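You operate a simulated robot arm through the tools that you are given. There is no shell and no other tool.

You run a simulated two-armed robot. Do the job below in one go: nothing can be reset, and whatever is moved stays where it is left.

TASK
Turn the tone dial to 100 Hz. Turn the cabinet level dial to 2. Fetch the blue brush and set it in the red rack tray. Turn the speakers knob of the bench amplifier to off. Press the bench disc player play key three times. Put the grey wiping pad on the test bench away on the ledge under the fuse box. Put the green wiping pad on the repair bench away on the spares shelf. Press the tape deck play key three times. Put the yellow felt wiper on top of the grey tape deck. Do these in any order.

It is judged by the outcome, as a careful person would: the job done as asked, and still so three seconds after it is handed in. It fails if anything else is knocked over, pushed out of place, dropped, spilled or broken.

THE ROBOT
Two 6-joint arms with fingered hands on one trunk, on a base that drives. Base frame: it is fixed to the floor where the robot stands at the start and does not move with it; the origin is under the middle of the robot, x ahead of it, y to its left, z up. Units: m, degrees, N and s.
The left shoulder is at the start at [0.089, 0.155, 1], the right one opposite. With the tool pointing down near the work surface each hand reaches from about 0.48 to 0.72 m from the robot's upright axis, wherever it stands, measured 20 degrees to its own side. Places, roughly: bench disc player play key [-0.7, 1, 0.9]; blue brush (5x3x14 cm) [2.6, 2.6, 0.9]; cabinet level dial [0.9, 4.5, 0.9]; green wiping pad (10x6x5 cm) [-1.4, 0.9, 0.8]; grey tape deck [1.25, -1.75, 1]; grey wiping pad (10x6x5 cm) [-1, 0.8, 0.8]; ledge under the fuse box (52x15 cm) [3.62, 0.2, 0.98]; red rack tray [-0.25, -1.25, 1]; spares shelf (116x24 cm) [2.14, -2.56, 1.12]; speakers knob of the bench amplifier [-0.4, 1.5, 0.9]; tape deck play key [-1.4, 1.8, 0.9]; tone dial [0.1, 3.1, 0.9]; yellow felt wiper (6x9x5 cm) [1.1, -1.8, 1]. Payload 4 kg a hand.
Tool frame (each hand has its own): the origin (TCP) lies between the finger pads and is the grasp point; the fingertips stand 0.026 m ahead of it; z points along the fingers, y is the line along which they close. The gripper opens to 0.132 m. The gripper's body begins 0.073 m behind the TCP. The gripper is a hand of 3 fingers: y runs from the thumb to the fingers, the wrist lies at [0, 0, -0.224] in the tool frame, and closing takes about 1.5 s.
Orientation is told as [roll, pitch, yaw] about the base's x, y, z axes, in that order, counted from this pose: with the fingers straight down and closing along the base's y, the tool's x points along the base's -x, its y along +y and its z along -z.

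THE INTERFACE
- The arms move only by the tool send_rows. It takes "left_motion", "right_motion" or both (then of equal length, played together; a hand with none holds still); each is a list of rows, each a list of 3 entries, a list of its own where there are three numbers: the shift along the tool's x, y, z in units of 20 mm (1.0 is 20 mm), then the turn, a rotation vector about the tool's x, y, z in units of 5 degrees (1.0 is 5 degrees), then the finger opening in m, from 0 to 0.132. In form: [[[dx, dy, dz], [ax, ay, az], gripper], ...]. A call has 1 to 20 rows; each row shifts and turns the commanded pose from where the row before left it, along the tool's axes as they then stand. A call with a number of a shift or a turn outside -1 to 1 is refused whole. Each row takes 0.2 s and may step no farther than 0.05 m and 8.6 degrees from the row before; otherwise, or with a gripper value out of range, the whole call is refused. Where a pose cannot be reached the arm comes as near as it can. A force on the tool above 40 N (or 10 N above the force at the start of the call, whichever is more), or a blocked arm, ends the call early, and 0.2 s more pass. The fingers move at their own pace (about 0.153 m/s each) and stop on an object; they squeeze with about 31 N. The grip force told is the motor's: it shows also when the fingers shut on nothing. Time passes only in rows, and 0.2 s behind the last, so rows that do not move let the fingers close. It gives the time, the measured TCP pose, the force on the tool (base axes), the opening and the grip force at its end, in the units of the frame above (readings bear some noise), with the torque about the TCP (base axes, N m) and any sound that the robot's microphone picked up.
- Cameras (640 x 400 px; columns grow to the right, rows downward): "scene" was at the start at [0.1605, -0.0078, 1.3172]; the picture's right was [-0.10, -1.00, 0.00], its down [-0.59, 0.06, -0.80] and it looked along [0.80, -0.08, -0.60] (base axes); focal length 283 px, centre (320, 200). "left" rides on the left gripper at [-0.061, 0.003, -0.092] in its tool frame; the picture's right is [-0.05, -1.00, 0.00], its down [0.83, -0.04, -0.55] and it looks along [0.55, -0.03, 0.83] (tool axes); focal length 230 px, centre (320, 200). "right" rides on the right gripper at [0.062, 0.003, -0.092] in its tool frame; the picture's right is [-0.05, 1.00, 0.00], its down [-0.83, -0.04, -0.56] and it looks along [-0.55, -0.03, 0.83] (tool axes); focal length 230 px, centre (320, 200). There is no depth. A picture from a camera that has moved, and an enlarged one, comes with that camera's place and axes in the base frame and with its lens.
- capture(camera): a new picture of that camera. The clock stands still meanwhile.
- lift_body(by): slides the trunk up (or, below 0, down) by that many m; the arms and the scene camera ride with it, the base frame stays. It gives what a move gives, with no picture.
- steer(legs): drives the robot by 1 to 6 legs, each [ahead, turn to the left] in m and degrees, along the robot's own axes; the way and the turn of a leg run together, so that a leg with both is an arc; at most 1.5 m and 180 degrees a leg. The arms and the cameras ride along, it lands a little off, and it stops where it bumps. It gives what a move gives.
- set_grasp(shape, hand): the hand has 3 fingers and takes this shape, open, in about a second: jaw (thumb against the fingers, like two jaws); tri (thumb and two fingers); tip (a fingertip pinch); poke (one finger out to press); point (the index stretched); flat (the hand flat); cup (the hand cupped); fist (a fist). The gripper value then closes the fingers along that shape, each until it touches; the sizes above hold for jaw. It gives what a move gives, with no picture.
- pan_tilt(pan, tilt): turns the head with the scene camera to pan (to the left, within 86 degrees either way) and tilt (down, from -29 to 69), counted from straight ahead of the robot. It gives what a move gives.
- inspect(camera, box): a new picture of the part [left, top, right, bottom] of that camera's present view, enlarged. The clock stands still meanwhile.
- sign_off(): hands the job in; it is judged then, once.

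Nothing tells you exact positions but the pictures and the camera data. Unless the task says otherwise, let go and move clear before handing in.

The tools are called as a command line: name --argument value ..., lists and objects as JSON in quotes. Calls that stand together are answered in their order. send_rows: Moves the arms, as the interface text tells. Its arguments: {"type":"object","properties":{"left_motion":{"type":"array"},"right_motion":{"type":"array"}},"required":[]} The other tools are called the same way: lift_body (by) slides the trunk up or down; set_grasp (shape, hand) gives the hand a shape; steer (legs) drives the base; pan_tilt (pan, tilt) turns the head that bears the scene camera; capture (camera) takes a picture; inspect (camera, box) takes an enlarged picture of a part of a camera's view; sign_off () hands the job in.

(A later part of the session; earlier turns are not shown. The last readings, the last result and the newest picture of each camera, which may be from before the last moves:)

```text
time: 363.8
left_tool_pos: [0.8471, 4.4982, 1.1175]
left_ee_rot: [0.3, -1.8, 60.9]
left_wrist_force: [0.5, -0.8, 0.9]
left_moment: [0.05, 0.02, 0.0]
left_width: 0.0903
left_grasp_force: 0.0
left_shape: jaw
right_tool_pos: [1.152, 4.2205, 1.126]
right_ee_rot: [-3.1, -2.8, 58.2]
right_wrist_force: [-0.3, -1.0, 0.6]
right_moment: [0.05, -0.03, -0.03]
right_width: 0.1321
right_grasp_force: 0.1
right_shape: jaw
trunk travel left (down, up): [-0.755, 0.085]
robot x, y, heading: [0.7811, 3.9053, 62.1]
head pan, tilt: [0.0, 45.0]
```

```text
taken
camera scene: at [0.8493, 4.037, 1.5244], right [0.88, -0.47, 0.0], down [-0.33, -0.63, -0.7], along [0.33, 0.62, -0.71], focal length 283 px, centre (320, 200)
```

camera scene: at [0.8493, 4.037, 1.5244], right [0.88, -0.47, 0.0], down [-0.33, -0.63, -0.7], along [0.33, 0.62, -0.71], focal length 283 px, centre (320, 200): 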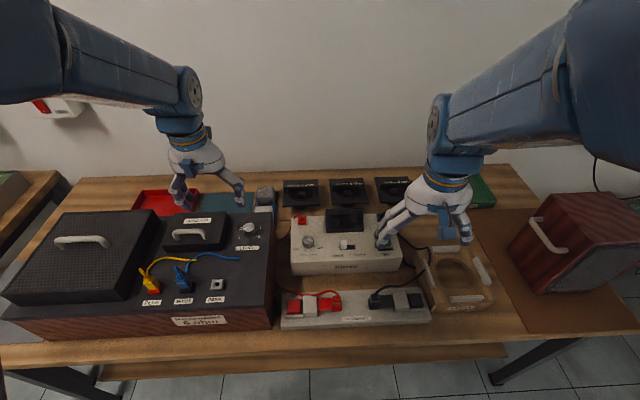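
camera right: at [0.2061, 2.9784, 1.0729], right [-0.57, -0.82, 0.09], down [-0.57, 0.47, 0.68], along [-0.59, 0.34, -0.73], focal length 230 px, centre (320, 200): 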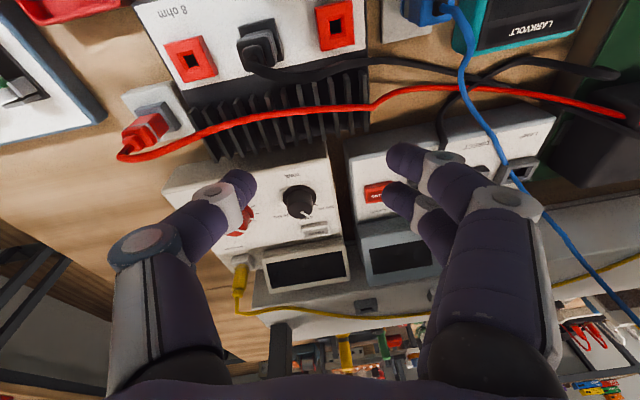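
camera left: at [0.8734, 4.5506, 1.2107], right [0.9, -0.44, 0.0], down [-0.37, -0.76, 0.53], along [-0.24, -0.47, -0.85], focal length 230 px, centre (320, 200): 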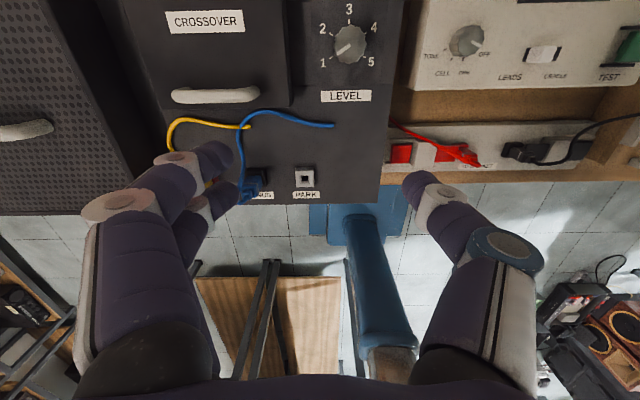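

inspect --camera "left" --box '[300, 0, 400, 90]'

```text
4.44 times, centred on (350, 45) of left
camera zoom: at [0.8734, 4.5506, 1.2107], right [0.9, -0.44, 0.0], down [-0.37, -0.76, 0.53], along [-0.24, -0.47, -0.85], focal length 1022 px, centre (187, 889)
```

zoom: 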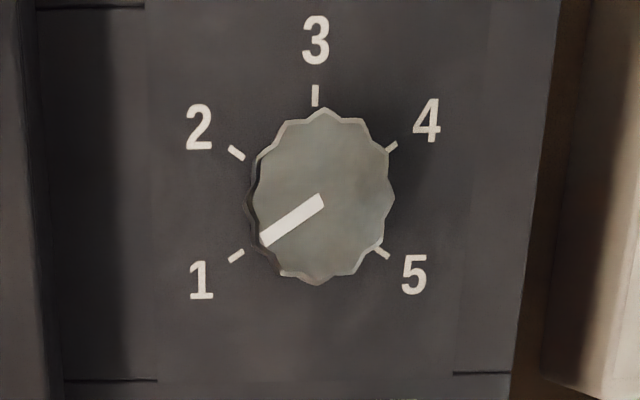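

The view shows the pointer exactly at 1, ticks 60° apart. I'll rotate the left hand +20°, centre it so one finger and the thumb pinch the knob, and descend partway.

send_rows --left_motion '[[[0, 0, 0], [0, 0, 0.8], 0.07], [[0, 0, 0], [0, 0, 0.8], 0.07], [[0, 0, 0], [0, 0, 0.8], 0.07], [[0, 0, 0], [0, 0, 0.8], 0.07], [[0, 0, 0], [0, 0, 0.8], 0.07], [[-0.53, 0, 0.5], [0, 0, 0], 0.07], [[-0.53, 0, 0.5], [0, 0, 0], 0.07], [[-0.53, 0, 0.5], [0, 0, 0], 0.07], [[-0.53, 0, 0.5], [0, 0, 0], 0.07], [[-0.53, 0, 0.5], [0, 0, 0], 0.06], [[-0.53, 0.05, 0.5], [0, 0, 0], 0.06], [[0, 0, 0.5], [0, 0, 0], 0.06], [[0, 0, 0.5], [0, 0, 0], 0.06], [[0, 0, 0], [0, 0, 0], 0.06]]'

capture --camera "left"

```text
time: 366.8
left_tool_pos: [0.8997, 4.5478, 1.0334]
left_ee_rot: [0.8, -1.0, 41.0]
left_wrist_force: [-0.6, 0.2, -0.5]
left_moment: [-0.01, 0.0, 0.04]
left_width: 0.0608
left_grasp_force: 0.0
left_shape: jaw
right_tool_pos: [1.1559, 4.2273, 1.1231]
right_ee_rot: [-3.1, -2.4, 58.1]
right_wrist_force: [-0.8, 0.5, -0.6]
right_moment: [-0.03, 0.02, 0.01]
right_width: 0.1318
right_grasp_force: 0.0
right_shape: jaw
trunk travel left (down, up): [-0.755, 0.085]
robot x, y, heading: [0.7829, 3.9031, 62.3]
head pan, tilt: [0.0, 45.0]
```

```text
taken
camera left: at [0.9426, 4.5897, 1.1265], right [0.7, -0.72, -0.01], down [-0.6, -0.59, 0.54], along [-0.39, -0.37, -0.84], focal length 230 px, centre (320, 200)
```

left: 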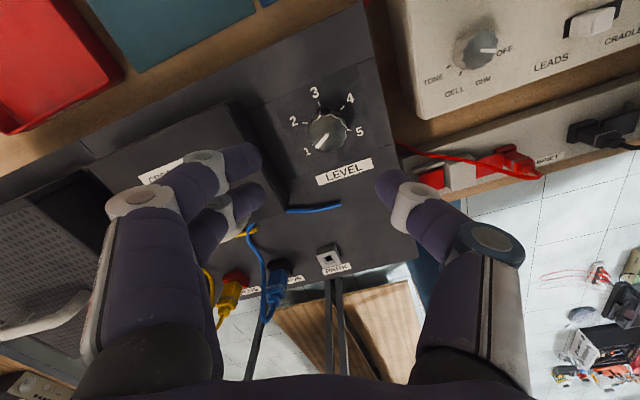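

Adjusting a few mm and descending further.

send_rows --left_motion '[[[0.16, -0.28, 0.4], [0, 0, 0], 0.055], [[0, 0, 0.5], [0, 0, 0], 0.055], [[0, 0, 0.5], [0, 0, 0], 0.055], [[0, 0, 0.5], [0, 0, 0], 0.05], [[0, 0, 0.5], [0, 0, 0], 0.05], [[0, 0, 0.4], [0, 0, 0], 0.05], [[0, 0, 0], [0, 0, 0], 0.05]]'

capture --camera "left"

```text
time: 368.4
left_tool_pos: [0.8989, 4.5434, 0.9772]
left_ee_rot: [0.8, -1.1, 41.2]
left_wrist_force: [-0.1, 0.4, 0.3]
left_moment: [-0.03, 0.02, 0.03]
left_width: 0.0505
left_grasp_force: 0.1
left_shape: jaw
right_tool_pos: [1.1564, 4.2261, 1.1238]
right_ee_rot: [-3.1, -2.4, 58.2]
right_wrist_force: [-0.5, 0.2, 0.5]
right_moment: [0.0, -0.02, -0.01]
right_width: 0.132
right_grasp_force: 0.1
right_shape: jaw
trunk travel left (down, up): [-0.755, 0.085]
robot x, y, heading: [0.7785, 3.9018, 62.0]
head pan, tilt: [0.0, 45.0]
```

```text
taken
camera left: at [0.9436, 4.5848, 1.0706], right [0.7, -0.72, -0.01], down [-0.6, -0.59, 0.54], along [-0.39, -0.37, -0.84], focal length 230 px, centre (320, 200)
```

left: 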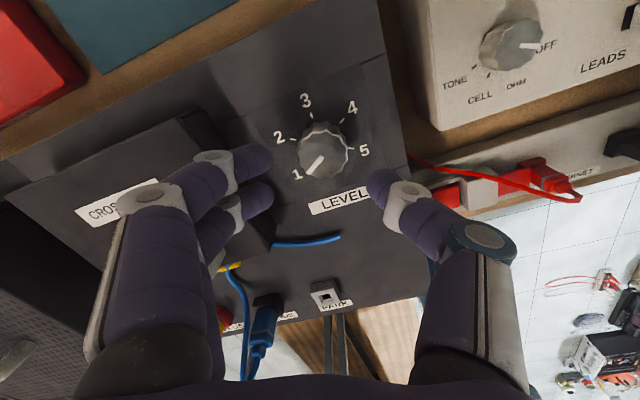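

Well aligned. Final descent and closing on the knob.

send_rows --left_motion '[[[0, 0, 0.4], [0, 0, 0], 0.05], [[0, 0, 0.4], [0, 0, 0], 0.05], [[0, 0, 0.4], [0, 0, 0], 0.05], [[0, 0, 0], [0, 0, 0], 0.04], [[0, 0, 0], [0, 0, 0], 0.03], [[0, 0, 0], [0, 0, 0], 0.02], [[0, 0, 0], [0, 0, 0], 0.01], [[0, 0, 0], [0, 0, 0], 0.01]]'

capture --camera "left"

```text
time: 370.2
left_tool_pos: [0.9001, 4.5446, 0.9557]
left_ee_rot: [1.0, -1.4, 41.0]
left_wrist_force: [-3.2, 0.5, 13.5]
left_moment: [-0.04, 0.03, 0.02]
left_width: 0.0167
left_grasp_force: 31.5
left_shape: jaw
right_tool_pos: [1.1559, 4.2255, 1.1237]
right_ee_rot: [-3.2, -2.5, 58.2]
right_wrist_force: [0.3, 0.1, 0.4]
right_moment: [0.02, 0.01, -0.03]
right_width: 0.1322
right_grasp_force: 0.0
right_shape: jaw
trunk travel left (down, up): [-0.755, 0.085]
robot x, y, heading: [0.7789, 3.9023, 62.0]
head pan, tilt: [0.0, 45.0]
```

```text
taken
camera left: at [0.9431, 4.5843, 1.0497], right [0.7, -0.72, -0.01], down [-0.6, -0.59, 0.54], along [-0.39, -0.36, -0.84], focal length 230 px, centre (320, 200)
```

left: 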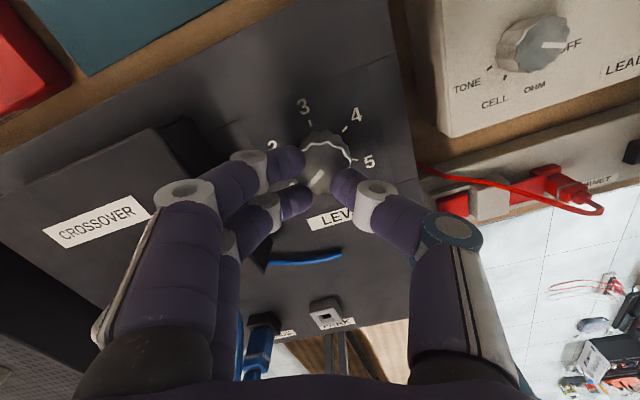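

Gripped. Easing up 2 mm and turning clockwise in steps.

send_rows --left_motion '[[[0, 0, -0.12], [0, 0, 0], 0.01], [[0, 0, 0], [0, 0, 0.7], 0.01], [[0, 0, 0], [0, 0, 0.7], 0.01], [[0, 0, 0], [0, 0, 0.7], 0.01], [[0, 0, 0], [0, 0, 0.7], 0.01], [[0, 0, 0], [0, 0, 0.7], 0.01], [[0, 0, 0], [0, 0, 0.7], 0.01], [[0, 0, 0], [0, 0, 0], 0.01]]'

capture --camera "left"

```text
time: 372.0
left_tool_pos: [0.8985, 4.5446, 0.9571]
left_ee_rot: [1.1, -0.9, 20.0]
left_wrist_force: [-5.8, 7.5, 7.9]
left_moment: [0.28, 0.1, 0.02]
left_width: 0.0156
left_grasp_force: 31.2
left_shape: jaw
right_tool_pos: [1.154, 4.226, 1.1231]
right_ee_rot: [-3.2, -2.4, 58.1]
right_wrist_force: [0.4, -0.6, 0.6]
right_moment: [-0.01, -0.03, 0.02]
right_width: 0.1322
right_grasp_force: 0.1
right_shape: jaw
trunk travel left (down, up): [-0.755, 0.085]
robot x, y, heading: [0.7827, 3.9023, 62.2]
head pan, tilt: [0.0, 45.0]
```

```text
taken
camera left: at [0.9554, 4.5669, 1.0495], right [0.39, -0.92, -0.02], down [-0.77, -0.34, 0.54], along [-0.51, -0.2, -0.84], focal length 230 px, centre (320, 200)
```

left: 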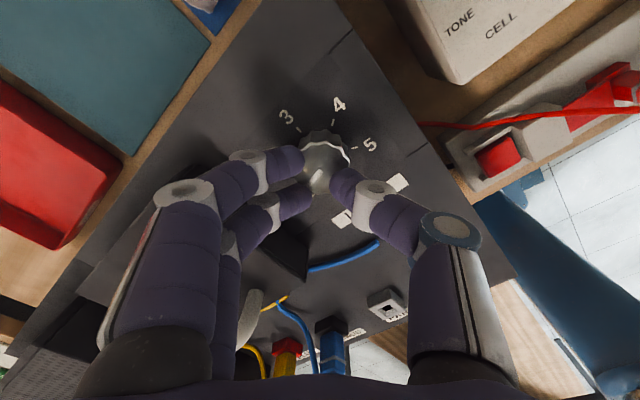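

The knob turns with the hand. Continuing the remaining ~39°.

send_rows --left_motion '[[[0, 0, 0], [0, 0, 0.7], 0.01], [[0, 0, 0], [0, 0, 0.7], 0.01], [[0, 0, 0], [0, 0, 0.7], 0.01], [[0, 0, 0], [0, 0, 0.7], 0.01], [[0, 0, 0], [0, 0, 0.7], 0.01], [[0, 0, 0], [0, 0, 0.7], 0.01], [[0, 0, 0], [0, 0, 0], 0.01]]'

inspect --camera "left" --box '[240, 90, 400, 220]'

```text
time: 373.6
left_tool_pos: [0.9004, 4.5456, 0.9561]
left_ee_rot: [1.4, -0.3, -0.9]
left_wrist_force: [-6.4, 14.8, 14.8]
left_moment: [0.66, 0.11, 0.07]
left_width: 0.0151
left_grasp_force: 31.1
left_shape: jaw
right_tool_pos: [1.1542, 4.2274, 1.1243]
right_ee_rot: [-3.2, -2.4, 58.2]
right_wrist_force: [-0.8, 0.7, 0.3]
right_moment: [-0.03, -0.03, 0.01]
right_width: 0.1321
right_grasp_force: 0.1
right_shape: jaw
trunk travel left (down, up): [-0.755, 0.085]
robot x, y, heading: [0.7812, 3.9023, 62.3]
head pan, tilt: [0.0, 45.0]
```

```text
3.08 times, centred on (320, 155) of left
camera zoom: at [0.9601, 4.5454, 1.0491], right [0.03, -1.0, -0.02], down [-0.84, -0.04, 0.55], along [-0.55, 0.0, -0.84], focal length 708 px, centre (320, 338)
```

zoom: 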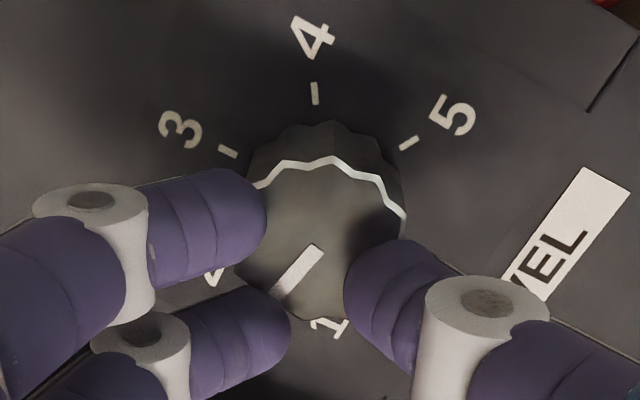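

send_rows --left_motion '[[[0, 0, 0], [0, 0, 0.7], 0.01], [[0, 0, 0], [0, 0, 0.7], 0.01], [[0, 0, 0], [0, 0, 0.7], 0.01], [[0, 0, 0], [0, 0, 0], 0.01]]'

inspect --camera "left" --box '[240, 90, 400, 220]'

```text
time: 374.6
left_tool_pos: [0.8988, 4.5447, 0.9576]
left_ee_rot: [1.5, -0.1, -11.5]
left_wrist_force: [-6.5, 19.4, 21.0]
left_moment: [0.89, -0.01, 0.12]
left_width: 0.0152
left_grasp_force: 31.1
left_shape: jaw
right_tool_pos: [1.1536, 4.2267, 1.1227]
right_ee_rot: [-3.4, -2.5, 58.2]
right_wrist_force: [0.0, 0.2, -0.6]
right_moment: [0.03, 0.01, 0.01]
right_width: 0.1321
right_grasp_force: 0.1
right_shape: jaw
trunk travel left (down, up): [-0.755, 0.085]
robot x, y, heading: [0.7784, 3.903, 62.1]
head pan, tilt: [0.0, 45.0]
```

```text
3.08 times, centred on (320, 155) of left
camera zoom: at [0.9592, 4.5342, 1.0488], right [-0.15, -0.99, -0.03], down [-0.83, 0.11, 0.55], along [-0.54, 0.1, -0.83], focal length 708 px, centre (320, 338)
```

zoom: 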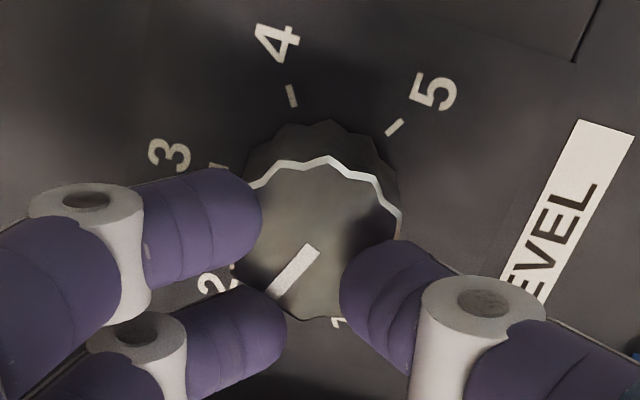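

~8° left to reach 2. Finishing with a small relief shift.

send_rows --left_motion '[[[0, 0.1, -0.08], [0, 0, 0.75], 0.01], [[0, 0.1, -0.08], [0, 0, 0.85], 0.01], [[0, 0, 0], [0, 0, 0], 0.01]]'

inspect --camera "left" --box '[240, 90, 400, 220]'

```text
time: 375.4
left_tool_pos: [0.9003, 4.5473, 0.9581]
left_ee_rot: [1.0, 0.1, -19.4]
left_wrist_force: [-3.9, 3.9, -0.8]
left_moment: [0.16, 0.06, 0.0]
left_width: 0.0144
left_grasp_force: 31.1
left_shape: jaw
right_tool_pos: [1.1544, 4.2287, 1.1224]
right_ee_rot: [-3.2, -2.4, 58.2]
right_wrist_force: [0.9, 0.6, 0.6]
right_moment: [0.01, -0.01, -0.03]
right_width: 0.132
right_grasp_force: 0.0
right_shape: jaw
trunk travel left (down, up): [-0.755, 0.085]
robot x, y, heading: [0.7787, 3.9038, 62.1]
head pan, tilt: [0.0, 45.0]
```

```text
3.08 times, centred on (320, 155) of left
camera zoom: at [0.9583, 4.5286, 1.0489], right [-0.28, -0.96, -0.02], down [-0.8, 0.23, 0.56], along [-0.53, 0.17, -0.83], focal length 708 px, centre (320, 338)
```

zoom: 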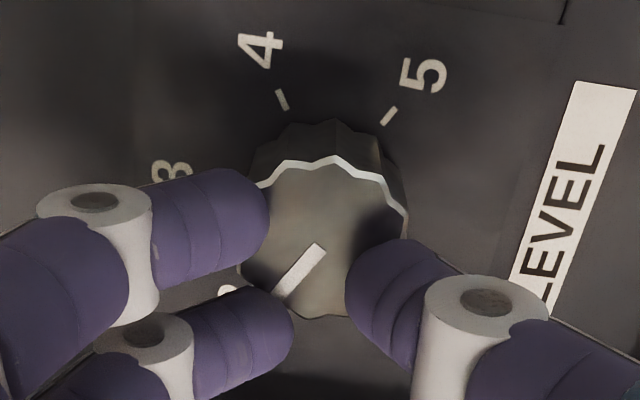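

Releasing and lifting to verify.

send_rows --left_motion '[[[0, 0, 0], [0, 0, 0], 0.05], [[0, 0, 0], [0, 0, 0], 0.055], [[0, 0, -0.5], [0, 0, 0], 0.06], [[0, 0, -0.9], [0, 0, 0], 0.07], [[0, 0, -0.9], [0, 0, 0], 0.07], [[0, 0, -0.9], [0, 0, 0], 0.07], [[0, 0, -0.9], [0, 0, 0], 0.07], [[0, 0, 0], [0, 0, 0], 0.07]]'

inspect --camera "left" --box '[240, 60, 400, 200]'

```text
time: 377.2
left_tool_pos: [0.9019, 4.5461, 1.0417]
left_ee_rot: [1.3, 0.2, -19.4]
left_wrist_force: [0.8, -0.3, -0.3]
left_moment: [-0.03, 0.0, 0.0]
left_width: 0.0693
left_grasp_force: 0.1
left_shape: jaw
right_tool_pos: [1.1559, 4.2271, 1.1229]
right_ee_rot: [-3.2, -2.5, 58.3]
right_wrist_force: [-0.4, -0.4, 0.7]
right_moment: [0.02, 0.03, -0.01]
right_width: 0.132
right_grasp_force: 0.1
right_shape: jaw
trunk travel left (down, up): [-0.755, 0.085]
robot x, y, heading: [0.7827, 3.9003, 61.9]
head pan, tilt: [0.0, 45.0]
```

```text
2.86 times, centred on (320, 130) of left
camera zoom: at [0.9597, 4.5273, 1.1334], right [-0.28, -0.96, -0.02], down [-0.8, 0.22, 0.56], along [-0.53, 0.18, -0.83], focal length 657 px, centre (320, 400)
```

zoom: 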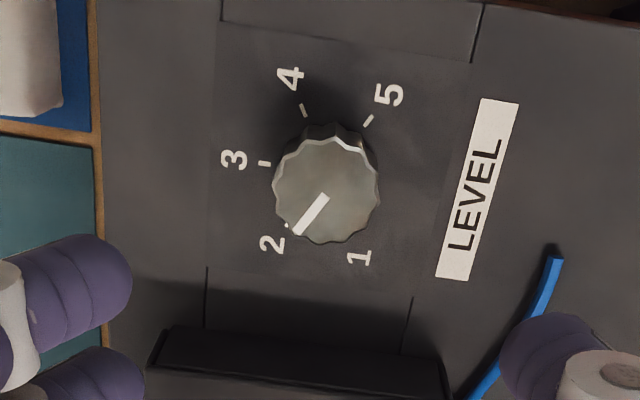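

LEVEL now points exactly at 2. Raising and rotating the left hand back, then backing off and heading toward the blue brush.

send_rows --left_motion '[[[0, 0, -0.9], [0, 0, -0.9], 0.1], [[0, 0, -0.9], [0, 0, -0.9], 0.1], [[0, 0, -0.9], [0, 0, -0.9], 0.1], [[0.3, 0, 0], [0, 0, -0.9], 0.132], [[0.3, 0, 0], [0, 0, -0.9], 0.132], [[0.3, 0, 0], [0, 0, -0.9], 0.132], [[0, 0, 0], [0, 0, -0.9], 0.132], [[0, 0, 0], [0, 0, -0.9], 0.132], [[0, 0, 0], [0, 0, -0.9], 0.132], [[0, 0, 0], [0, 0, -0.9], 0.132], [[0, 0, 0], [0, 0, -0.9], 0.132], [[0, 0, 0], [0, 0, -0.9], 0.132], [[0, 0, 0], [0, 0, -0.9], 0.132], [[0, 0, 0], [0, 0, -0.9], 0.132], [[0, 0, 0], [0, 0, -0.9], 0.132], [[0, 0, 0], [0, 0, -0.9], 0.132], [[0, 0, 0], [0, 0, -0.9], 0.132], [[0, 0, 0], [0, 0, -0.6], 0.132], [[0, 0, 0], [0, 0, 0], 0.132]]'

steer --legs '[[-0.16, 0]]'

steer --legs '[[0, -30], [0, -30], [0, -30]]'

pan_tilt --pan 0 --tilt 25

capture --camera "scene"

```text
time: 381.2
left_tool_pos: [0.8825, 4.5448, 1.096]
left_ee_rot: [0.3, -1.3, 60.1]
left_wrist_force: [-0.3, 0.2, 0.6]
left_moment: [0.02, -0.02, 0.03]
left_width: 0.1317
left_grasp_force: 0.1
left_shape: jaw
right_tool_pos: [1.1565, 4.227, 1.1221]
right_ee_rot: [-3.2, -2.4, 58.3]
right_wrist_force: [0.9, 0.3, 0.3]
right_moment: [0.0, -0.02, 0.02]
right_width: 0.1319
right_grasp_force: 0.1
right_shape: jaw
trunk travel left (down, up): [-0.755, 0.085]
robot x, y, heading: [0.778, 3.9004, 62.5]
head pan, tilt: [0.0, 45.0]
```

```text
time: 382.6
left_tool_pos: [0.8088, 4.4043, 1.0947]
left_ee_rot: [0.5, -1.2, 60.1]
left_wrist_force: [0.2, 0.4, 0.1]
left_moment: [0.0, 0.02, -0.01]
left_width: 0.1318
left_grasp_force: 0.1
left_shape: jaw
right_tool_pos: [1.0819, 4.0875, 1.1207]
right_ee_rot: [-3.2, -2.2, 58.3]
right_wrist_force: [0.3, 0.1, 0.1]
right_moment: [-0.02, -0.01, 0.04]
right_width: 0.1321
right_grasp_force: 0.0
right_shape: jaw
trunk travel left (down, up): [-0.755, 0.085]
robot x, y, heading: [0.7076, 3.7593, 62.3]
head pan, tilt: [0.0, 45.0]
```

```text
time: 387.7
left_tool_pos: [1.3299, 3.6649, 1.1055]
left_ee_rot: [0.4, -2.4, -30.3]
left_wrist_force: [0.2, 0.2, -0.2]
left_moment: [-0.04, 0.01, -0.02]
left_width: 0.1321
left_grasp_force: 0.0
left_shape: jaw
right_tool_pos: [1.0064, 3.3945, 1.1207]
right_ee_rot: [-3.2, -1.7, -32.4]
right_wrist_force: [-0.2, -0.5, 0.5]
right_moment: [0.02, 0.04, 0.02]
right_width: 0.1319
right_grasp_force: 0.1
right_shape: jaw
trunk travel left (down, up): [-0.755, 0.085]
robot x, y, heading: [0.7145, 3.7756, -28.1]
head pan, tilt: [0.0, 45.0]
```

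```text
time: 388.6
left_tool_pos: [1.3117, 3.6721, 1.1179]
left_ee_rot: [0.7, -3.4, -30.3]
left_wrist_force: [0.1, 0.2, -0.6]
left_moment: [-0.01, -0.04, -0.03]
left_width: 0.1321
left_grasp_force: 0.1
left_shape: jaw
right_tool_pos: [0.979, 3.4041, 1.1022]
right_ee_rot: [-3.4, 1.7, -32.5]
right_wrist_force: [-0.8, 0.1, 0.4]
right_moment: [-0.01, -0.01, 0.01]
right_width: 0.1317
right_grasp_force: 0.1
right_shape: jaw
trunk travel left (down, up): [-0.755, 0.085]
robot x, y, heading: [0.7133, 3.7709, -28.3]
head pan, tilt: [0.0, 25.0]
```

```text
taken
camera scene: at [0.859, 3.6908, 1.5537], right [-0.47, -0.88, 0.0], down [-0.39, 0.21, -0.9], along [0.79, -0.42, -0.44], focal length 283 px, centre (320, 200)
```

scene: 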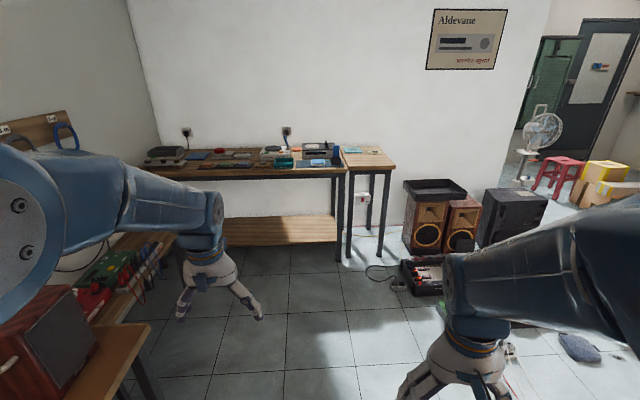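

send_rows --right_motion '[[[-0.6, 0, 0], [0, 0, 0], 0.132], [[-0.6, 0, 0], [0, 0, 0], 0.132], [[-0.6, 0, 0], [0, 0, 0], 0.132], [[-0.6, 0, 0], [0, 0, 0], 0.132], [[-0.6, 0, 0], [0, 0, 0], 0.132], [[-0.6, 0, 0.2], [0, 0, 0], 0.132], [[-0.6, 0, 0.2], [0, 0, 0], 0.132], [[-0.6, 0, 0.2], [0, 0, 0], 0.132], [[-0.6, 0, 0.2], [0, 0, 0], 0.132], [[-0.6, 0, 0.2], [0, 0, 0], 0.132], [[0, 0, 0], [0, 0, 0], 0.132]]'

inspect --camera "scene" --box '[260, 120, 420, 220]'

```text
time: 390.9
left_tool_pos: [1.3121, 3.6734, 1.1162]
left_ee_rot: [0.4, -3.3, -30.4]
left_wrist_force: [0.7, 0.1, -0.4]
left_moment: [-0.03, 0.0, 0.0]
left_width: 0.1319
left_grasp_force: 0.0
left_shape: jaw
right_tool_pos: [1.093, 3.3361, 1.1129]
right_ee_rot: [-3.1, -2.8, -32.5]
right_wrist_force: [-0.4, -0.6, 0.6]
right_moment: [-0.02, -0.02, -0.01]
right_width: 0.132
right_grasp_force: 0.1
right_shape: jaw
right hand out of reach, approached as far as the arm can: row 1
trunk travel left (down, up): [-0.755, 0.085]
robot x, y, heading: [0.7081, 3.7746, -28.2]
head pan, tilt: [0.0, 25.0]
```

```text
4.00 times, centred on (340, 170) of scene
camera zoom: at [0.8612, 3.6926, 1.5536], right [-0.47, -0.88, 0.0], down [-0.39, 0.21, -0.9], along [0.79, -0.42, -0.44], focal length 1133 px, centre (240, 320)
```

zoom: 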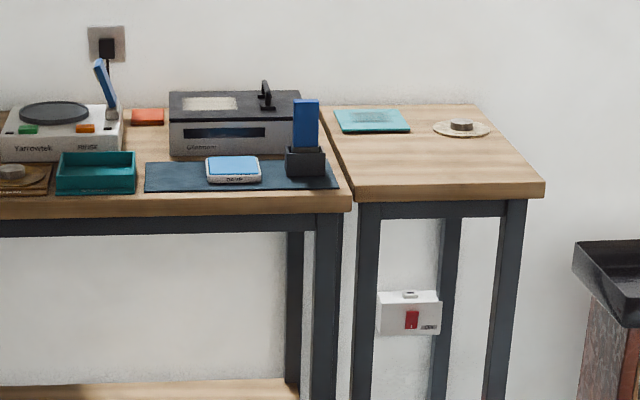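

The blue brush stands upright in a black holder near the right end of that bench. Driving toward it.

steer --legs '[[1.0, 0]]'

pan_tilt --pan 0 --tilt 30

capture --camera "scene"

```text
time: 396.2
left_tool_pos: [2.2031, 3.195, 1.1166]
left_ee_rot: [0.4, -3.3, -30.5]
left_wrist_force: [0.7, -0.3, 0.2]
left_moment: [-0.02, 0.0, 0.03]
left_width: 0.1321
left_grasp_force: 0.0
left_shape: jaw
right_tool_pos: [1.9811, 2.8567, 1.1131]
right_ee_rot: [-3.2, -2.8, -32.7]
right_wrist_force: [-0.2, -0.7, -0.4]
right_moment: [-0.02, 0.03, 0.0]
right_width: 0.1319
right_grasp_force: 0.0
right_shape: jaw
trunk travel left (down, up): [-0.755, 0.085]
robot x, y, heading: [1.6034, 3.2992, -28.1]
head pan, tilt: [0.0, 25.0]
```

```text
time: 396.8
left_tool_pos: [2.1887, 3.2023, 1.1257]
left_ee_rot: [0.5, -4.3, -30.4]
left_wrist_force: [-0.2, -0.1, 0.2]
left_moment: [-0.01, 0.0, 0.01]
left_width: 0.1322
left_grasp_force: 0.1
left_shape: jaw
right_tool_pos: [1.9672, 2.8638, 1.1195]
right_ee_rot: [-3.1, -3.7, -32.5]
right_wrist_force: [0.0, -0.3, 0.9]
right_moment: [0.0, -0.01, -0.01]
right_width: 0.1321
right_grasp_force: 0.1
right_shape: jaw
trunk travel left (down, up): [-0.755, 0.085]
robot x, y, heading: [1.6039, 3.2927, -28.4]
head pan, tilt: [0.0, 30.0]
```

```text
taken
camera scene: at [1.7534, 3.2125, 1.5451], right [-0.47, -0.88, 0.0], down [-0.46, 0.25, -0.85], along [0.75, -0.41, -0.52], focal length 283 px, centre (320, 200)
```

scene: 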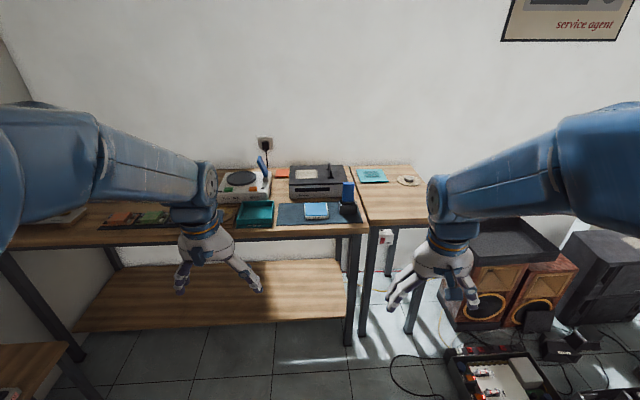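

Driving the last stretch to the brush bench.

steer --legs '[[0.58, 0]]'

send_rows --right_motion '[[[-0.5, 0, 0.2], [0.3, 0.35, 0], 0.132], [[-0.5, 0, 0.2], [0.3, 0.35, 0], 0.132], [[0, 0, 0], [0, 0, 0], 0.132]]' --left_motion '[[[-0.5, 0, 0.2], [0, 0.4, 0], 0.132], [[-0.5, 0, 0.2], [0, 0.4, 0], 0.132], [[0, 0, 0], [0, 0, 0], 0.132]]'

pan_tilt --pan -10 --tilt 45

capture --camera "scene"

capture --camera "right"

```text
time: 400.2
left_tool_pos: [2.6994, 2.9234, 1.1273]
left_ee_rot: [0.5, -4.4, -30.8]
left_wrist_force: [0.0, 0.7, 1.4]
left_moment: [-0.02, 0.0, -0.02]
left_width: 0.1317
left_grasp_force: 0.1
left_shape: jaw
right_tool_pos: [2.4762, 2.5855, 1.1217]
right_ee_rot: [-3.1, -3.9, -32.9]
right_wrist_force: [0.1, -0.5, -0.2]
right_moment: [0.0, -0.01, -0.02]
right_width: 0.1318
right_grasp_force: 0.0
right_shape: jaw
trunk travel left (down, up): [-0.755, 0.085]
robot x, y, heading: [2.1162, 3.0192, -28.7]
head pan, tilt: [0.0, 30.0]
```

```text
time: 401.0
left_tool_pos: [2.6978, 2.9234, 1.1313]
left_ee_rot: [0.5, -1.4, -30.6]
left_wrist_force: [0.2, -0.2, -0.1]
left_moment: [0.0, -0.04, -0.01]
left_width: 0.132
left_grasp_force: 0.0
left_shape: jaw
right_tool_pos: [2.4743, 2.5836, 1.1238]
right_ee_rot: [-5.9, -1.4, -33.2]
right_wrist_force: [0.1, -0.3, 0.8]
right_moment: [-0.03, -0.03, -0.01]
right_width: 0.1317
right_grasp_force: 0.1
right_shape: jaw
trunk travel left (down, up): [-0.755, 0.085]
robot x, y, heading: [2.1145, 3.0172, -28.6]
head pan, tilt: [0.0, 30.0]
```

```text
time: 401.7
left_tool_pos: [2.7006, 2.924, 1.1302]
left_ee_rot: [0.6, -1.5, -30.5]
left_wrist_force: [-0.2, -0.8, 1.5]
left_moment: [-0.01, 0.0, 0.02]
left_width: 0.1321
left_grasp_force: 0.1
left_shape: jaw
right_tool_pos: [2.4757, 2.5824, 1.1239]
right_ee_rot: [-6.0, -1.5, -33.1]
right_wrist_force: [0.3, 0.0, 0.4]
right_moment: [0.0, -0.03, 0.01]
right_width: 0.132
right_grasp_force: 0.1
right_shape: jaw
trunk travel left (down, up): [-0.755, 0.085]
robot x, y, heading: [2.1156, 3.0169, -28.9]
head pan, tilt: [-10.0, 45.0]
```

```text
taken
camera scene: at [2.246, 2.9295, 1.5234], right [-0.62, -0.78, 0.0], down [-0.56, 0.45, -0.69], along [0.54, -0.43, -0.72], focal length 283 px, centre (320, 200)
```

scene: 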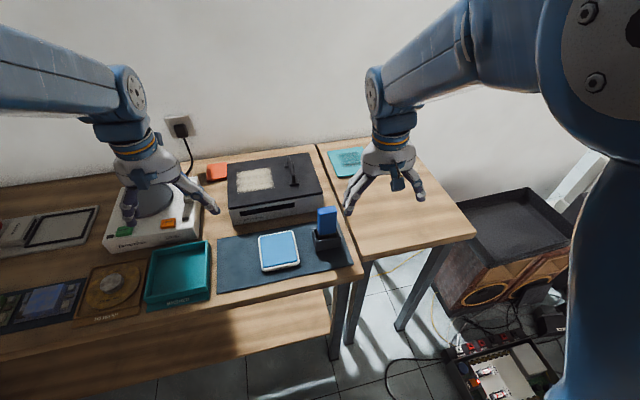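

```text
taken
camera right: at [2.4305, 2.6294, 1.2129], right [0.59, 0.8, -0.1], down [0.69, -0.43, 0.58], along [0.42, -0.41, -0.81], focal length 230 px, centre (320, 200)
```

right: 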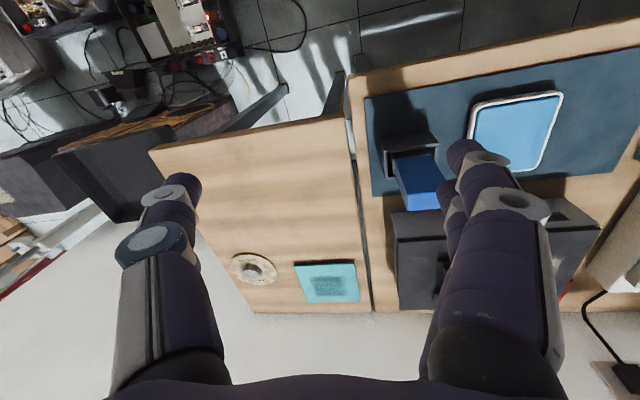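

inspect --camera "scene" --box '[280, 180, 380, 260]'

inspect --camera "right" --box '[350, 100, 480, 240]'

```text
5.00 times, centred on (330, 220) of scene
camera zoom: at [2.246, 2.9295, 1.5234], right [-0.62, -0.78, 0.0], down [-0.56, 0.45, -0.69], along [0.54, -0.43, -0.72], focal length 1416 px, centre (270, 100)
```

zoom: 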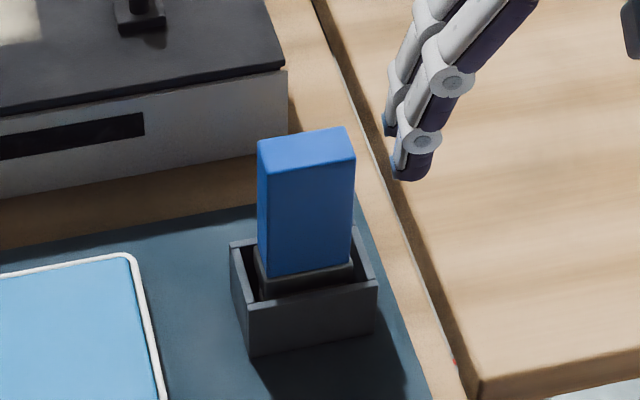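

```text
2.86 times, centred on (415, 170) of right
camera zoom: at [2.4305, 2.6294, 1.2129], right [0.59, 0.8, -0.1], down [0.69, -0.43, 0.58], along [0.42, -0.41, -0.81], focal length 657 px, centre (49, 286)
```

zoom: 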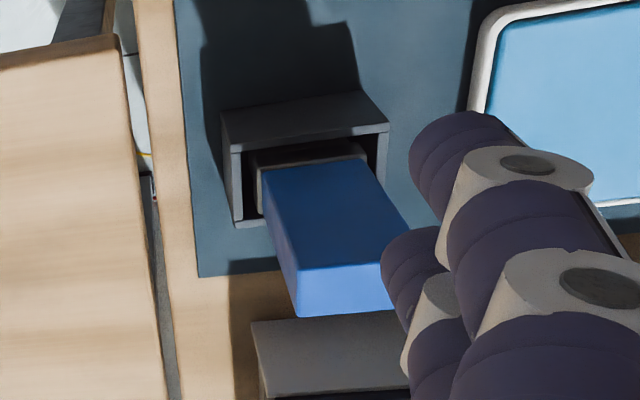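

The brush top is at about (2.612, 2.616, 0.986), 5 cm wide along the bench. I'll square the right hand, move over it and look.

send_rows --right_motion '[[[0, 0, 0], [-0.6, 0.15, -0.46], 0.11], [[0, 0, 0], [-0.6, 0.15, -0.46], 0.11], [[-0.75, 0.79, 0], [0, 0, 0], 0.11], [[-0.75, 0.79, 0], [0, 0, 0], 0.11], [[-0.75, 0.79, 0], [0, 0, 0], 0.11], [[-0.75, 0.79, 0], [0, 0, 0], 0.11], [[-0.75, 0.79, 0], [0, 0, 0], 0.11], [[-0.75, 0.79, 0], [0, 0, 0], 0.11], [[0, 0, 0], [0, 0, 0], 0.11]]'

capture --camera "right"

```text
time: 403.7
left_tool_pos: [2.7005, 2.9234, 1.1289]
left_ee_rot: [0.7, -1.3, -30.5]
left_wrist_force: [0.1, 0.5, -0.5]
left_moment: [0.01, -0.02, 0.0]
left_width: 0.132
left_grasp_force: 0.0
left_shape: jaw
right_tool_pos: [2.6036, 2.6229, 1.1218]
right_ee_rot: [-0.1, 0.3, -28.9]
right_wrist_force: [-0.8, 0.1, -0.2]
right_moment: [-0.01, 0.03, 0.01]
right_width: 0.1103
right_grasp_force: 0.1
right_shape: jaw
trunk travel left (down, up): [-0.755, 0.085]
robot x, y, heading: [2.1164, 3.0146, -28.5]
head pan, tilt: [-10.0, 45.0]
```

```text
taken
camera right: at [2.5514, 2.6551, 1.2142], right [0.53, 0.85, 0.0], down [0.71, -0.44, 0.55], along [0.47, -0.29, -0.83], focal length 230 px, centre (320, 200)
```

right: 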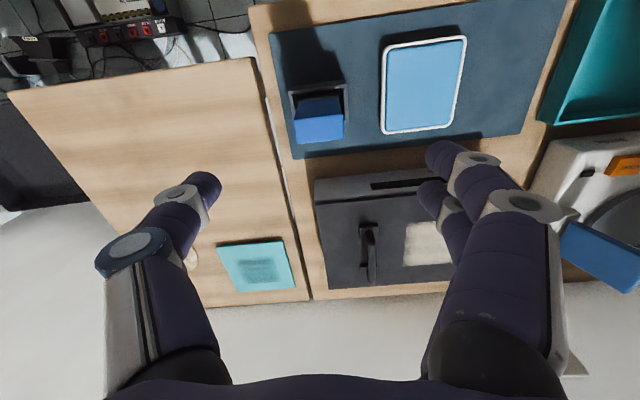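

Aligned. Descending over the brush.

send_rows --right_motion '[[[0, 0, 0.9], [0, 0, 0], 0.1], [[0, 0, 0.9], [0, 0, 0], 0.1], [[0, 0, 0.9], [0, 0, 0], 0.1], [[0, 0, 0.9], [0, 0, 0], 0.1], [[0, 0, 0.9], [0, 0, 0], 0.1], [[0, 0, 0.8], [0, 0, 0], 0.1], [[0, 0, 0], [0, 0, 0], 0.1]]'

capture --camera "right"

```text
time: 405.3
left_tool_pos: [2.7005, 2.9222, 1.1287]
left_ee_rot: [0.5, -1.3, -30.5]
left_wrist_force: [-0.3, -0.3, -0.3]
left_moment: [-0.03, -0.02, 0.04]
left_width: 0.1319
left_grasp_force: 0.0
left_shape: jaw
right_tool_pos: [2.602, 2.6232, 1.0159]
right_ee_rot: [-0.3, 0.3, -28.7]
right_wrist_force: [0.3, 0.1, -0.6]
right_moment: [0.02, 0.02, -0.01]
right_width: 0.1005
right_grasp_force: 0.0
right_shape: jaw
trunk travel left (down, up): [-0.755, 0.085]
robot x, y, heading: [2.1172, 3.0185, -28.6]
head pan, tilt: [-10.0, 45.0]
```

```text
taken
camera right: at [2.5503, 2.6553, 1.108], right [0.53, 0.85, 0.0], down [0.71, -0.44, 0.55], along [0.47, -0.29, -0.83], focal length 230 px, centre (320, 200)
```

right: 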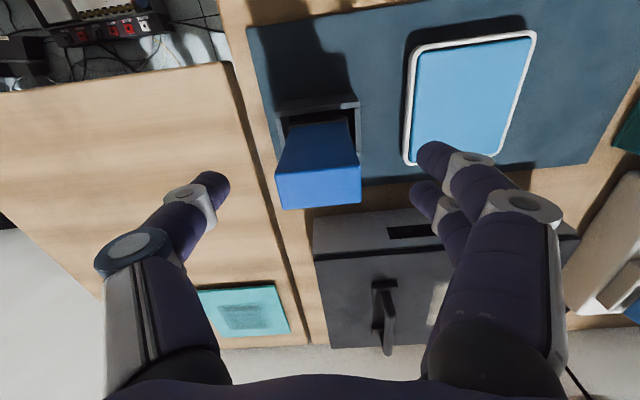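

Shifting 1 cm forward and descending to grip height.

send_rows --right_motion '[[[-0.45, 0, 0.3], [0, 0, 0], 0.09], [[0, 0, 0.8], [0, 0, 0], 0.09], [[0, 0, 0.8], [0, 0, 0], 0.09], [[0, 0, 0.8], [0, 0, 0], 0.09], [[0, 0, 0.7], [0, 0, 0], 0.09], [[0, 0, 0], [0, 0, 0], 0.09]]'

capture --camera "right"

```text
time: 406.7
left_tool_pos: [2.7003, 2.9227, 1.13]
left_ee_rot: [0.6, -1.3, -30.7]
left_wrist_force: [0.2, 0.4, -0.1]
left_moment: [0.02, 0.03, 0.02]
left_width: 0.1317
left_grasp_force: 0.2
left_shape: jaw
right_tool_pos: [2.6083, 2.6177, 0.9475]
right_ee_rot: [-0.2, 0.4, -28.8]
right_wrist_force: [0.6, 0.9, 0.5]
right_moment: [0.02, 0.02, 0.0]
right_width: 0.0903
right_grasp_force: 0.0
right_shape: jaw
trunk travel left (down, up): [-0.755, 0.085]
robot x, y, heading: [2.1188, 3.0129, -28.6]
head pan, tilt: [-10.0, 45.0]
```

```text
taken
camera right: at [2.5577, 2.651, 1.0397], right [0.53, 0.85, 0.0], down [0.71, -0.44, 0.55], along [0.47, -0.29, -0.83], focal length 230 px, centre (320, 200)
```

right: 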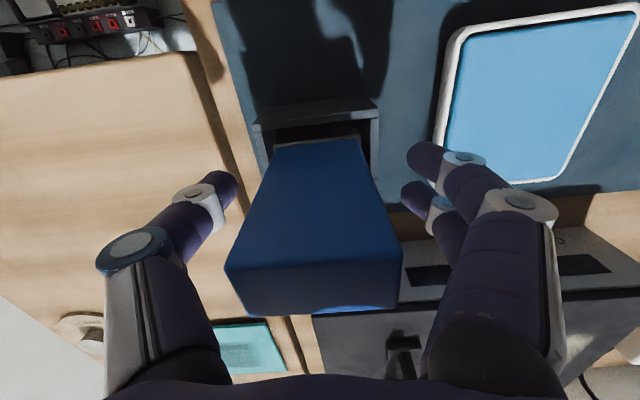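

The brush is between the fingers. Closing.

send_rows --right_motion '[[[0, 0, 0], [0, 0, 0], 0.07], [[0, 0, 0], [0, 0, 0], 0.055], [[0, 0, 0], [0, 0, 0], 0.04], [[0, 0, 0], [0, 0, 0], 0.03], [[0, 0, 0], [0, 0, 0], 0.03], [[0, 0, 0], [0, 0, 0], 0.03]]'

send_rows --right_motion '[[[0, 0, -0.4], [0, 0, 0], 0.03], [[0, 0, -0.5], [0, 0, 0], 0.03], [[0, 0, -0.6], [0, 0, 0], 0.03], [[0, 0, -0.7], [0, 0, 0], 0.03], [[0, 0, -0.8], [0, 0, 0], 0.03], [[0, 0, -0.8], [0, 0, 0], 0.03], [[0, 0, -0.8], [0, 0, 0], 0.03], [[0, 0, -0.8], [0, 0, 0], 0.03], [[0, 0, -0.8], [0, 0, 0], 0.03], [[0, 0, 0], [0, 0, 0], 0.03]]'

capture --camera "right"

capture --camera "scene"

```text
time: 408.1
left_tool_pos: [2.6996, 2.9214, 1.1295]
left_ee_rot: [0.6, -1.3, -30.6]
left_wrist_force: [0.4, 0.1, 0.6]
left_moment: [0.02, 0.0, 0.01]
left_width: 0.1322
left_grasp_force: 0.0
left_shape: jaw
right_tool_pos: [2.6079, 2.6171, 0.9485]
right_ee_rot: [-0.2, 0.4, -28.9]
right_wrist_force: [0.2, -0.8, 1.8]
right_moment: [0.02, 0.04, 0.05]
right_width: 0.0255
right_grasp_force: 30.7
right_shape: jaw
trunk travel left (down, up): [-0.755, 0.085]
robot x, y, heading: [2.1127, 3.016, -28.6]
head pan, tilt: [-10.0, 45.0]
```

```text
time: 410.3
left_tool_pos: [2.7012, 2.9222, 1.129]
left_ee_rot: [0.6, -1.3, -30.6]
left_wrist_force: [0.8, -0.4, 0.1]
left_moment: [-0.01, 0.0, -0.01]
left_width: 0.1324
left_grasp_force: 0.1
left_shape: jaw
right_tool_pos: [2.6093, 2.618, 1.0733]
right_ee_rot: [-0.1, 0.3, -28.8]
right_wrist_force: [0.1, -0.4, 0.0]
right_moment: [-0.01, -0.01, 0.02]
right_width: 0.0254
right_grasp_force: 31.2
right_shape: jaw
trunk travel left (down, up): [-0.755, 0.085]
robot x, y, heading: [2.1187, 3.0145, -28.6]
head pan, tilt: [-10.0, 45.0]
```

```text
taken
camera right: at [2.5584, 2.6501, 1.165], right [0.53, 0.85, 0.0], down [0.71, -0.44, 0.55], along [0.47, -0.29, -0.83], focal length 230 px, centre (320, 200)
```

right: 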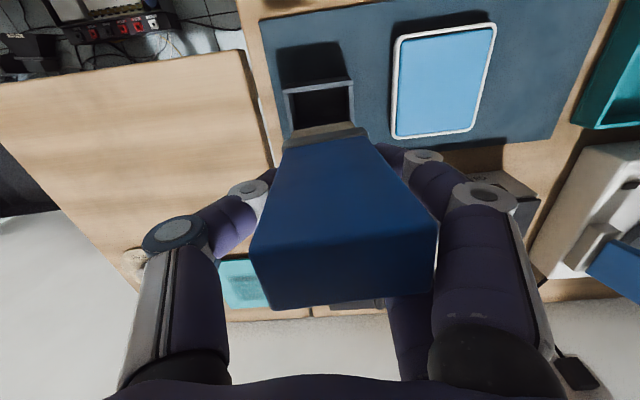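

```text
taken
camera scene: at [2.2475, 2.9286, 1.5232], right [-0.62, -0.78, 0.0], down [-0.56, 0.45, -0.69], along [0.54, -0.43, -0.72], focal length 283 px, centre (320, 200)
```

scene: 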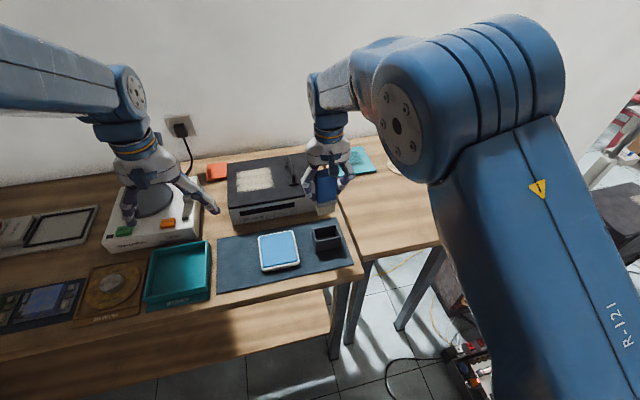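

Brush is firmly held. I'll carry it to the red tray: reverse from this bench, then drive along the aisle to the rack.

steer --legs '[[-0.9, 0]]'

send_rows --right_motion '[[[-0.3, 0, 0.3], [0, 0.15, 0], 0.03], [[-0.3, 0, 0.3], [0, 0.15, 0], 0.03], [[0, 0, 0], [0, 0, 0], 0.03]]' --left_motion '[[[-0.5, 0, 0.4], [0, 0.2, 0], 0.132], [[-0.5, 0, 0.4], [0, 0.2, 0], 0.132], [[0, 0, 0], [0, 0, 0], 0.132]]'

steer --legs '[[0, -30], [0, -30], [0, -30]]'

pan_tilt --pan 0 --tilt 25

capture --camera "scene"

```text
time: 415.1
left_tool_pos: [1.9067, 3.3546, 1.1284]
left_ee_rot: [0.6, -1.3, -30.7]
left_wrist_force: [0.1, -0.9, 0.6]
left_moment: [0.01, -0.01, -0.05]
left_width: 0.1319
left_grasp_force: 0.0
left_shape: jaw
right_tool_pos: [1.8145, 3.0479, 1.0734]
right_ee_rot: [-0.1, 0.4, -28.9]
right_wrist_force: [-0.1, -0.3, -0.9]
right_moment: [-0.01, -0.02, 0.0]
right_width: 0.0251
right_grasp_force: 31.1
right_shape: jaw
trunk travel left (down, up): [-0.755, 0.085]
robot x, y, heading: [1.3196, 3.4492, -28.9]
head pan, tilt: [-10.0, 45.0]
```

```text
time: 415.9
left_tool_pos: [1.9041, 3.3557, 1.1257]
left_ee_rot: [0.6, -0.5, -30.7]
left_wrist_force: [0.5, -0.2, 0.0]
left_moment: [-0.01, -0.02, -0.01]
left_width: 0.132
left_grasp_force: 0.1
left_shape: jaw
right_tool_pos: [1.8056, 3.0528, 1.074]
right_ee_rot: [-0.2, 0.6, -29.2]
right_wrist_force: [-0.3, 0.0, 0.0]
right_moment: [-0.01, -0.04, 0.03]
right_width: 0.025
right_grasp_force: 31.6
right_shape: jaw
trunk travel left (down, up): [-0.755, 0.085]
robot x, y, heading: [1.3208, 3.4511, -29.0]
head pan, tilt: [-10.0, 45.0]
```

```text
time: 416.9
left_tool_pos: [1.862, 3.3155, 1.1423]
left_ee_rot: [0.8, -2.4, -36.7]
left_wrist_force: [-0.1, 0.9, -0.4]
left_moment: [0.02, 0.01, -0.02]
left_width: 0.1322
left_grasp_force: 0.1
left_shape: jaw
right_tool_pos: [1.7316, 3.0193, 1.0938]
right_ee_rot: [-0.4, -1.4, -35.6]
right_wrist_force: [0.0, -0.1, -0.1]
right_moment: [0.01, 0.01, 0.01]
right_width: 0.0248
right_grasp_force: 31.0
right_shape: jaw
trunk travel left (down, up): [-0.755, 0.085]
robot x, y, heading: [1.3201, 3.4521, -34.3]
head pan, tilt: [-10.0, 45.0]
stopped in leg 1: the robot was blocked; the commanded pose is now the measured one
```

```text
time: 417.8
left_tool_pos: [1.8599, 3.3169, 1.1441]
left_ee_rot: [0.8, -2.5, -36.7]
left_wrist_force: [0.0, -0.2, -0.7]
left_moment: [0.06, -0.02, 0.0]
left_width: 0.132
left_grasp_force: 0.1
left_shape: jaw
right_tool_pos: [1.7305, 3.0234, 1.0949]
right_ee_rot: [-0.4, -1.5, -35.5]
right_wrist_force: [-0.2, -0.1, -0.8]
right_moment: [-0.04, 0.0, -0.03]
right_width: 0.0245
right_grasp_force: 31.4
right_shape: jaw
trunk travel left (down, up): [-0.755, 0.085]
robot x, y, heading: [1.3216, 3.4547, -34.3]
head pan, tilt: [0.0, 25.0]
```

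```text
taken
camera scene: at [1.4603, 3.3561, 1.5538], right [-0.57, -0.82, 0.0], down [-0.36, 0.25, -0.9], along [0.74, -0.51, -0.44], focal length 283 px, centre (320, 200)
```

scene: 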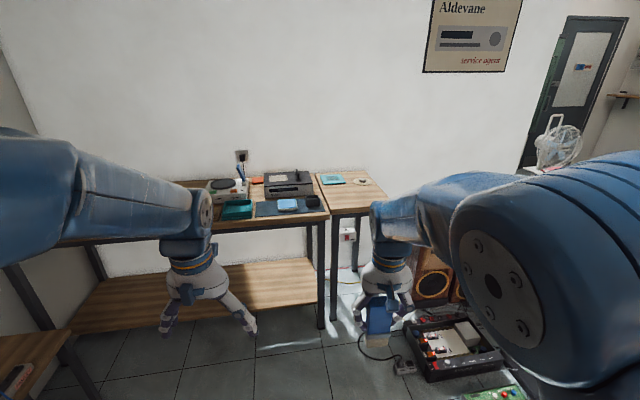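

The turn tripped a stop (arm lag). I'll retry with smaller legs.

steer --legs '[[0, -20], [0, -20], [0, -20], [0, -24]]'

capture --camera "scene"

```text
time: 422.9
left_tool_pos: [1.2463, 2.9027, 1.1422]
left_ee_rot: [0.8, -2.3, -120.4]
left_wrist_force: [0.7, 0.7, 0.6]
left_moment: [0.01, 0.0, 0.01]
left_width: 0.1322
left_grasp_force: 0.0
left_shape: jaw
right_tool_pos: [0.9391, 2.9979, 1.094]
right_ee_rot: [-0.4, -1.3, -119.4]
right_wrist_force: [0.3, 0.4, -0.6]
right_moment: [-0.01, 0.0, 0.05]
right_width: 0.0247
right_grasp_force: 31.4
right_shape: jaw
trunk travel left (down, up): [-0.755, 0.085]
robot x, y, heading: [1.3365, 3.4427, -118.2]
head pan, tilt: [0.0, 25.0]
```

```text
taken
camera scene: at [1.2503, 3.2949, 1.5535], right [-0.88, 0.47, 0.0], down [0.21, 0.39, -0.9], along [-0.42, -0.79, -0.44], focal length 283 px, centre (320, 200)
```

scene: 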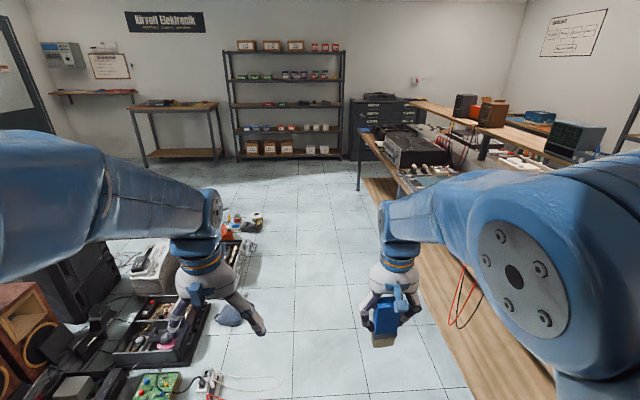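

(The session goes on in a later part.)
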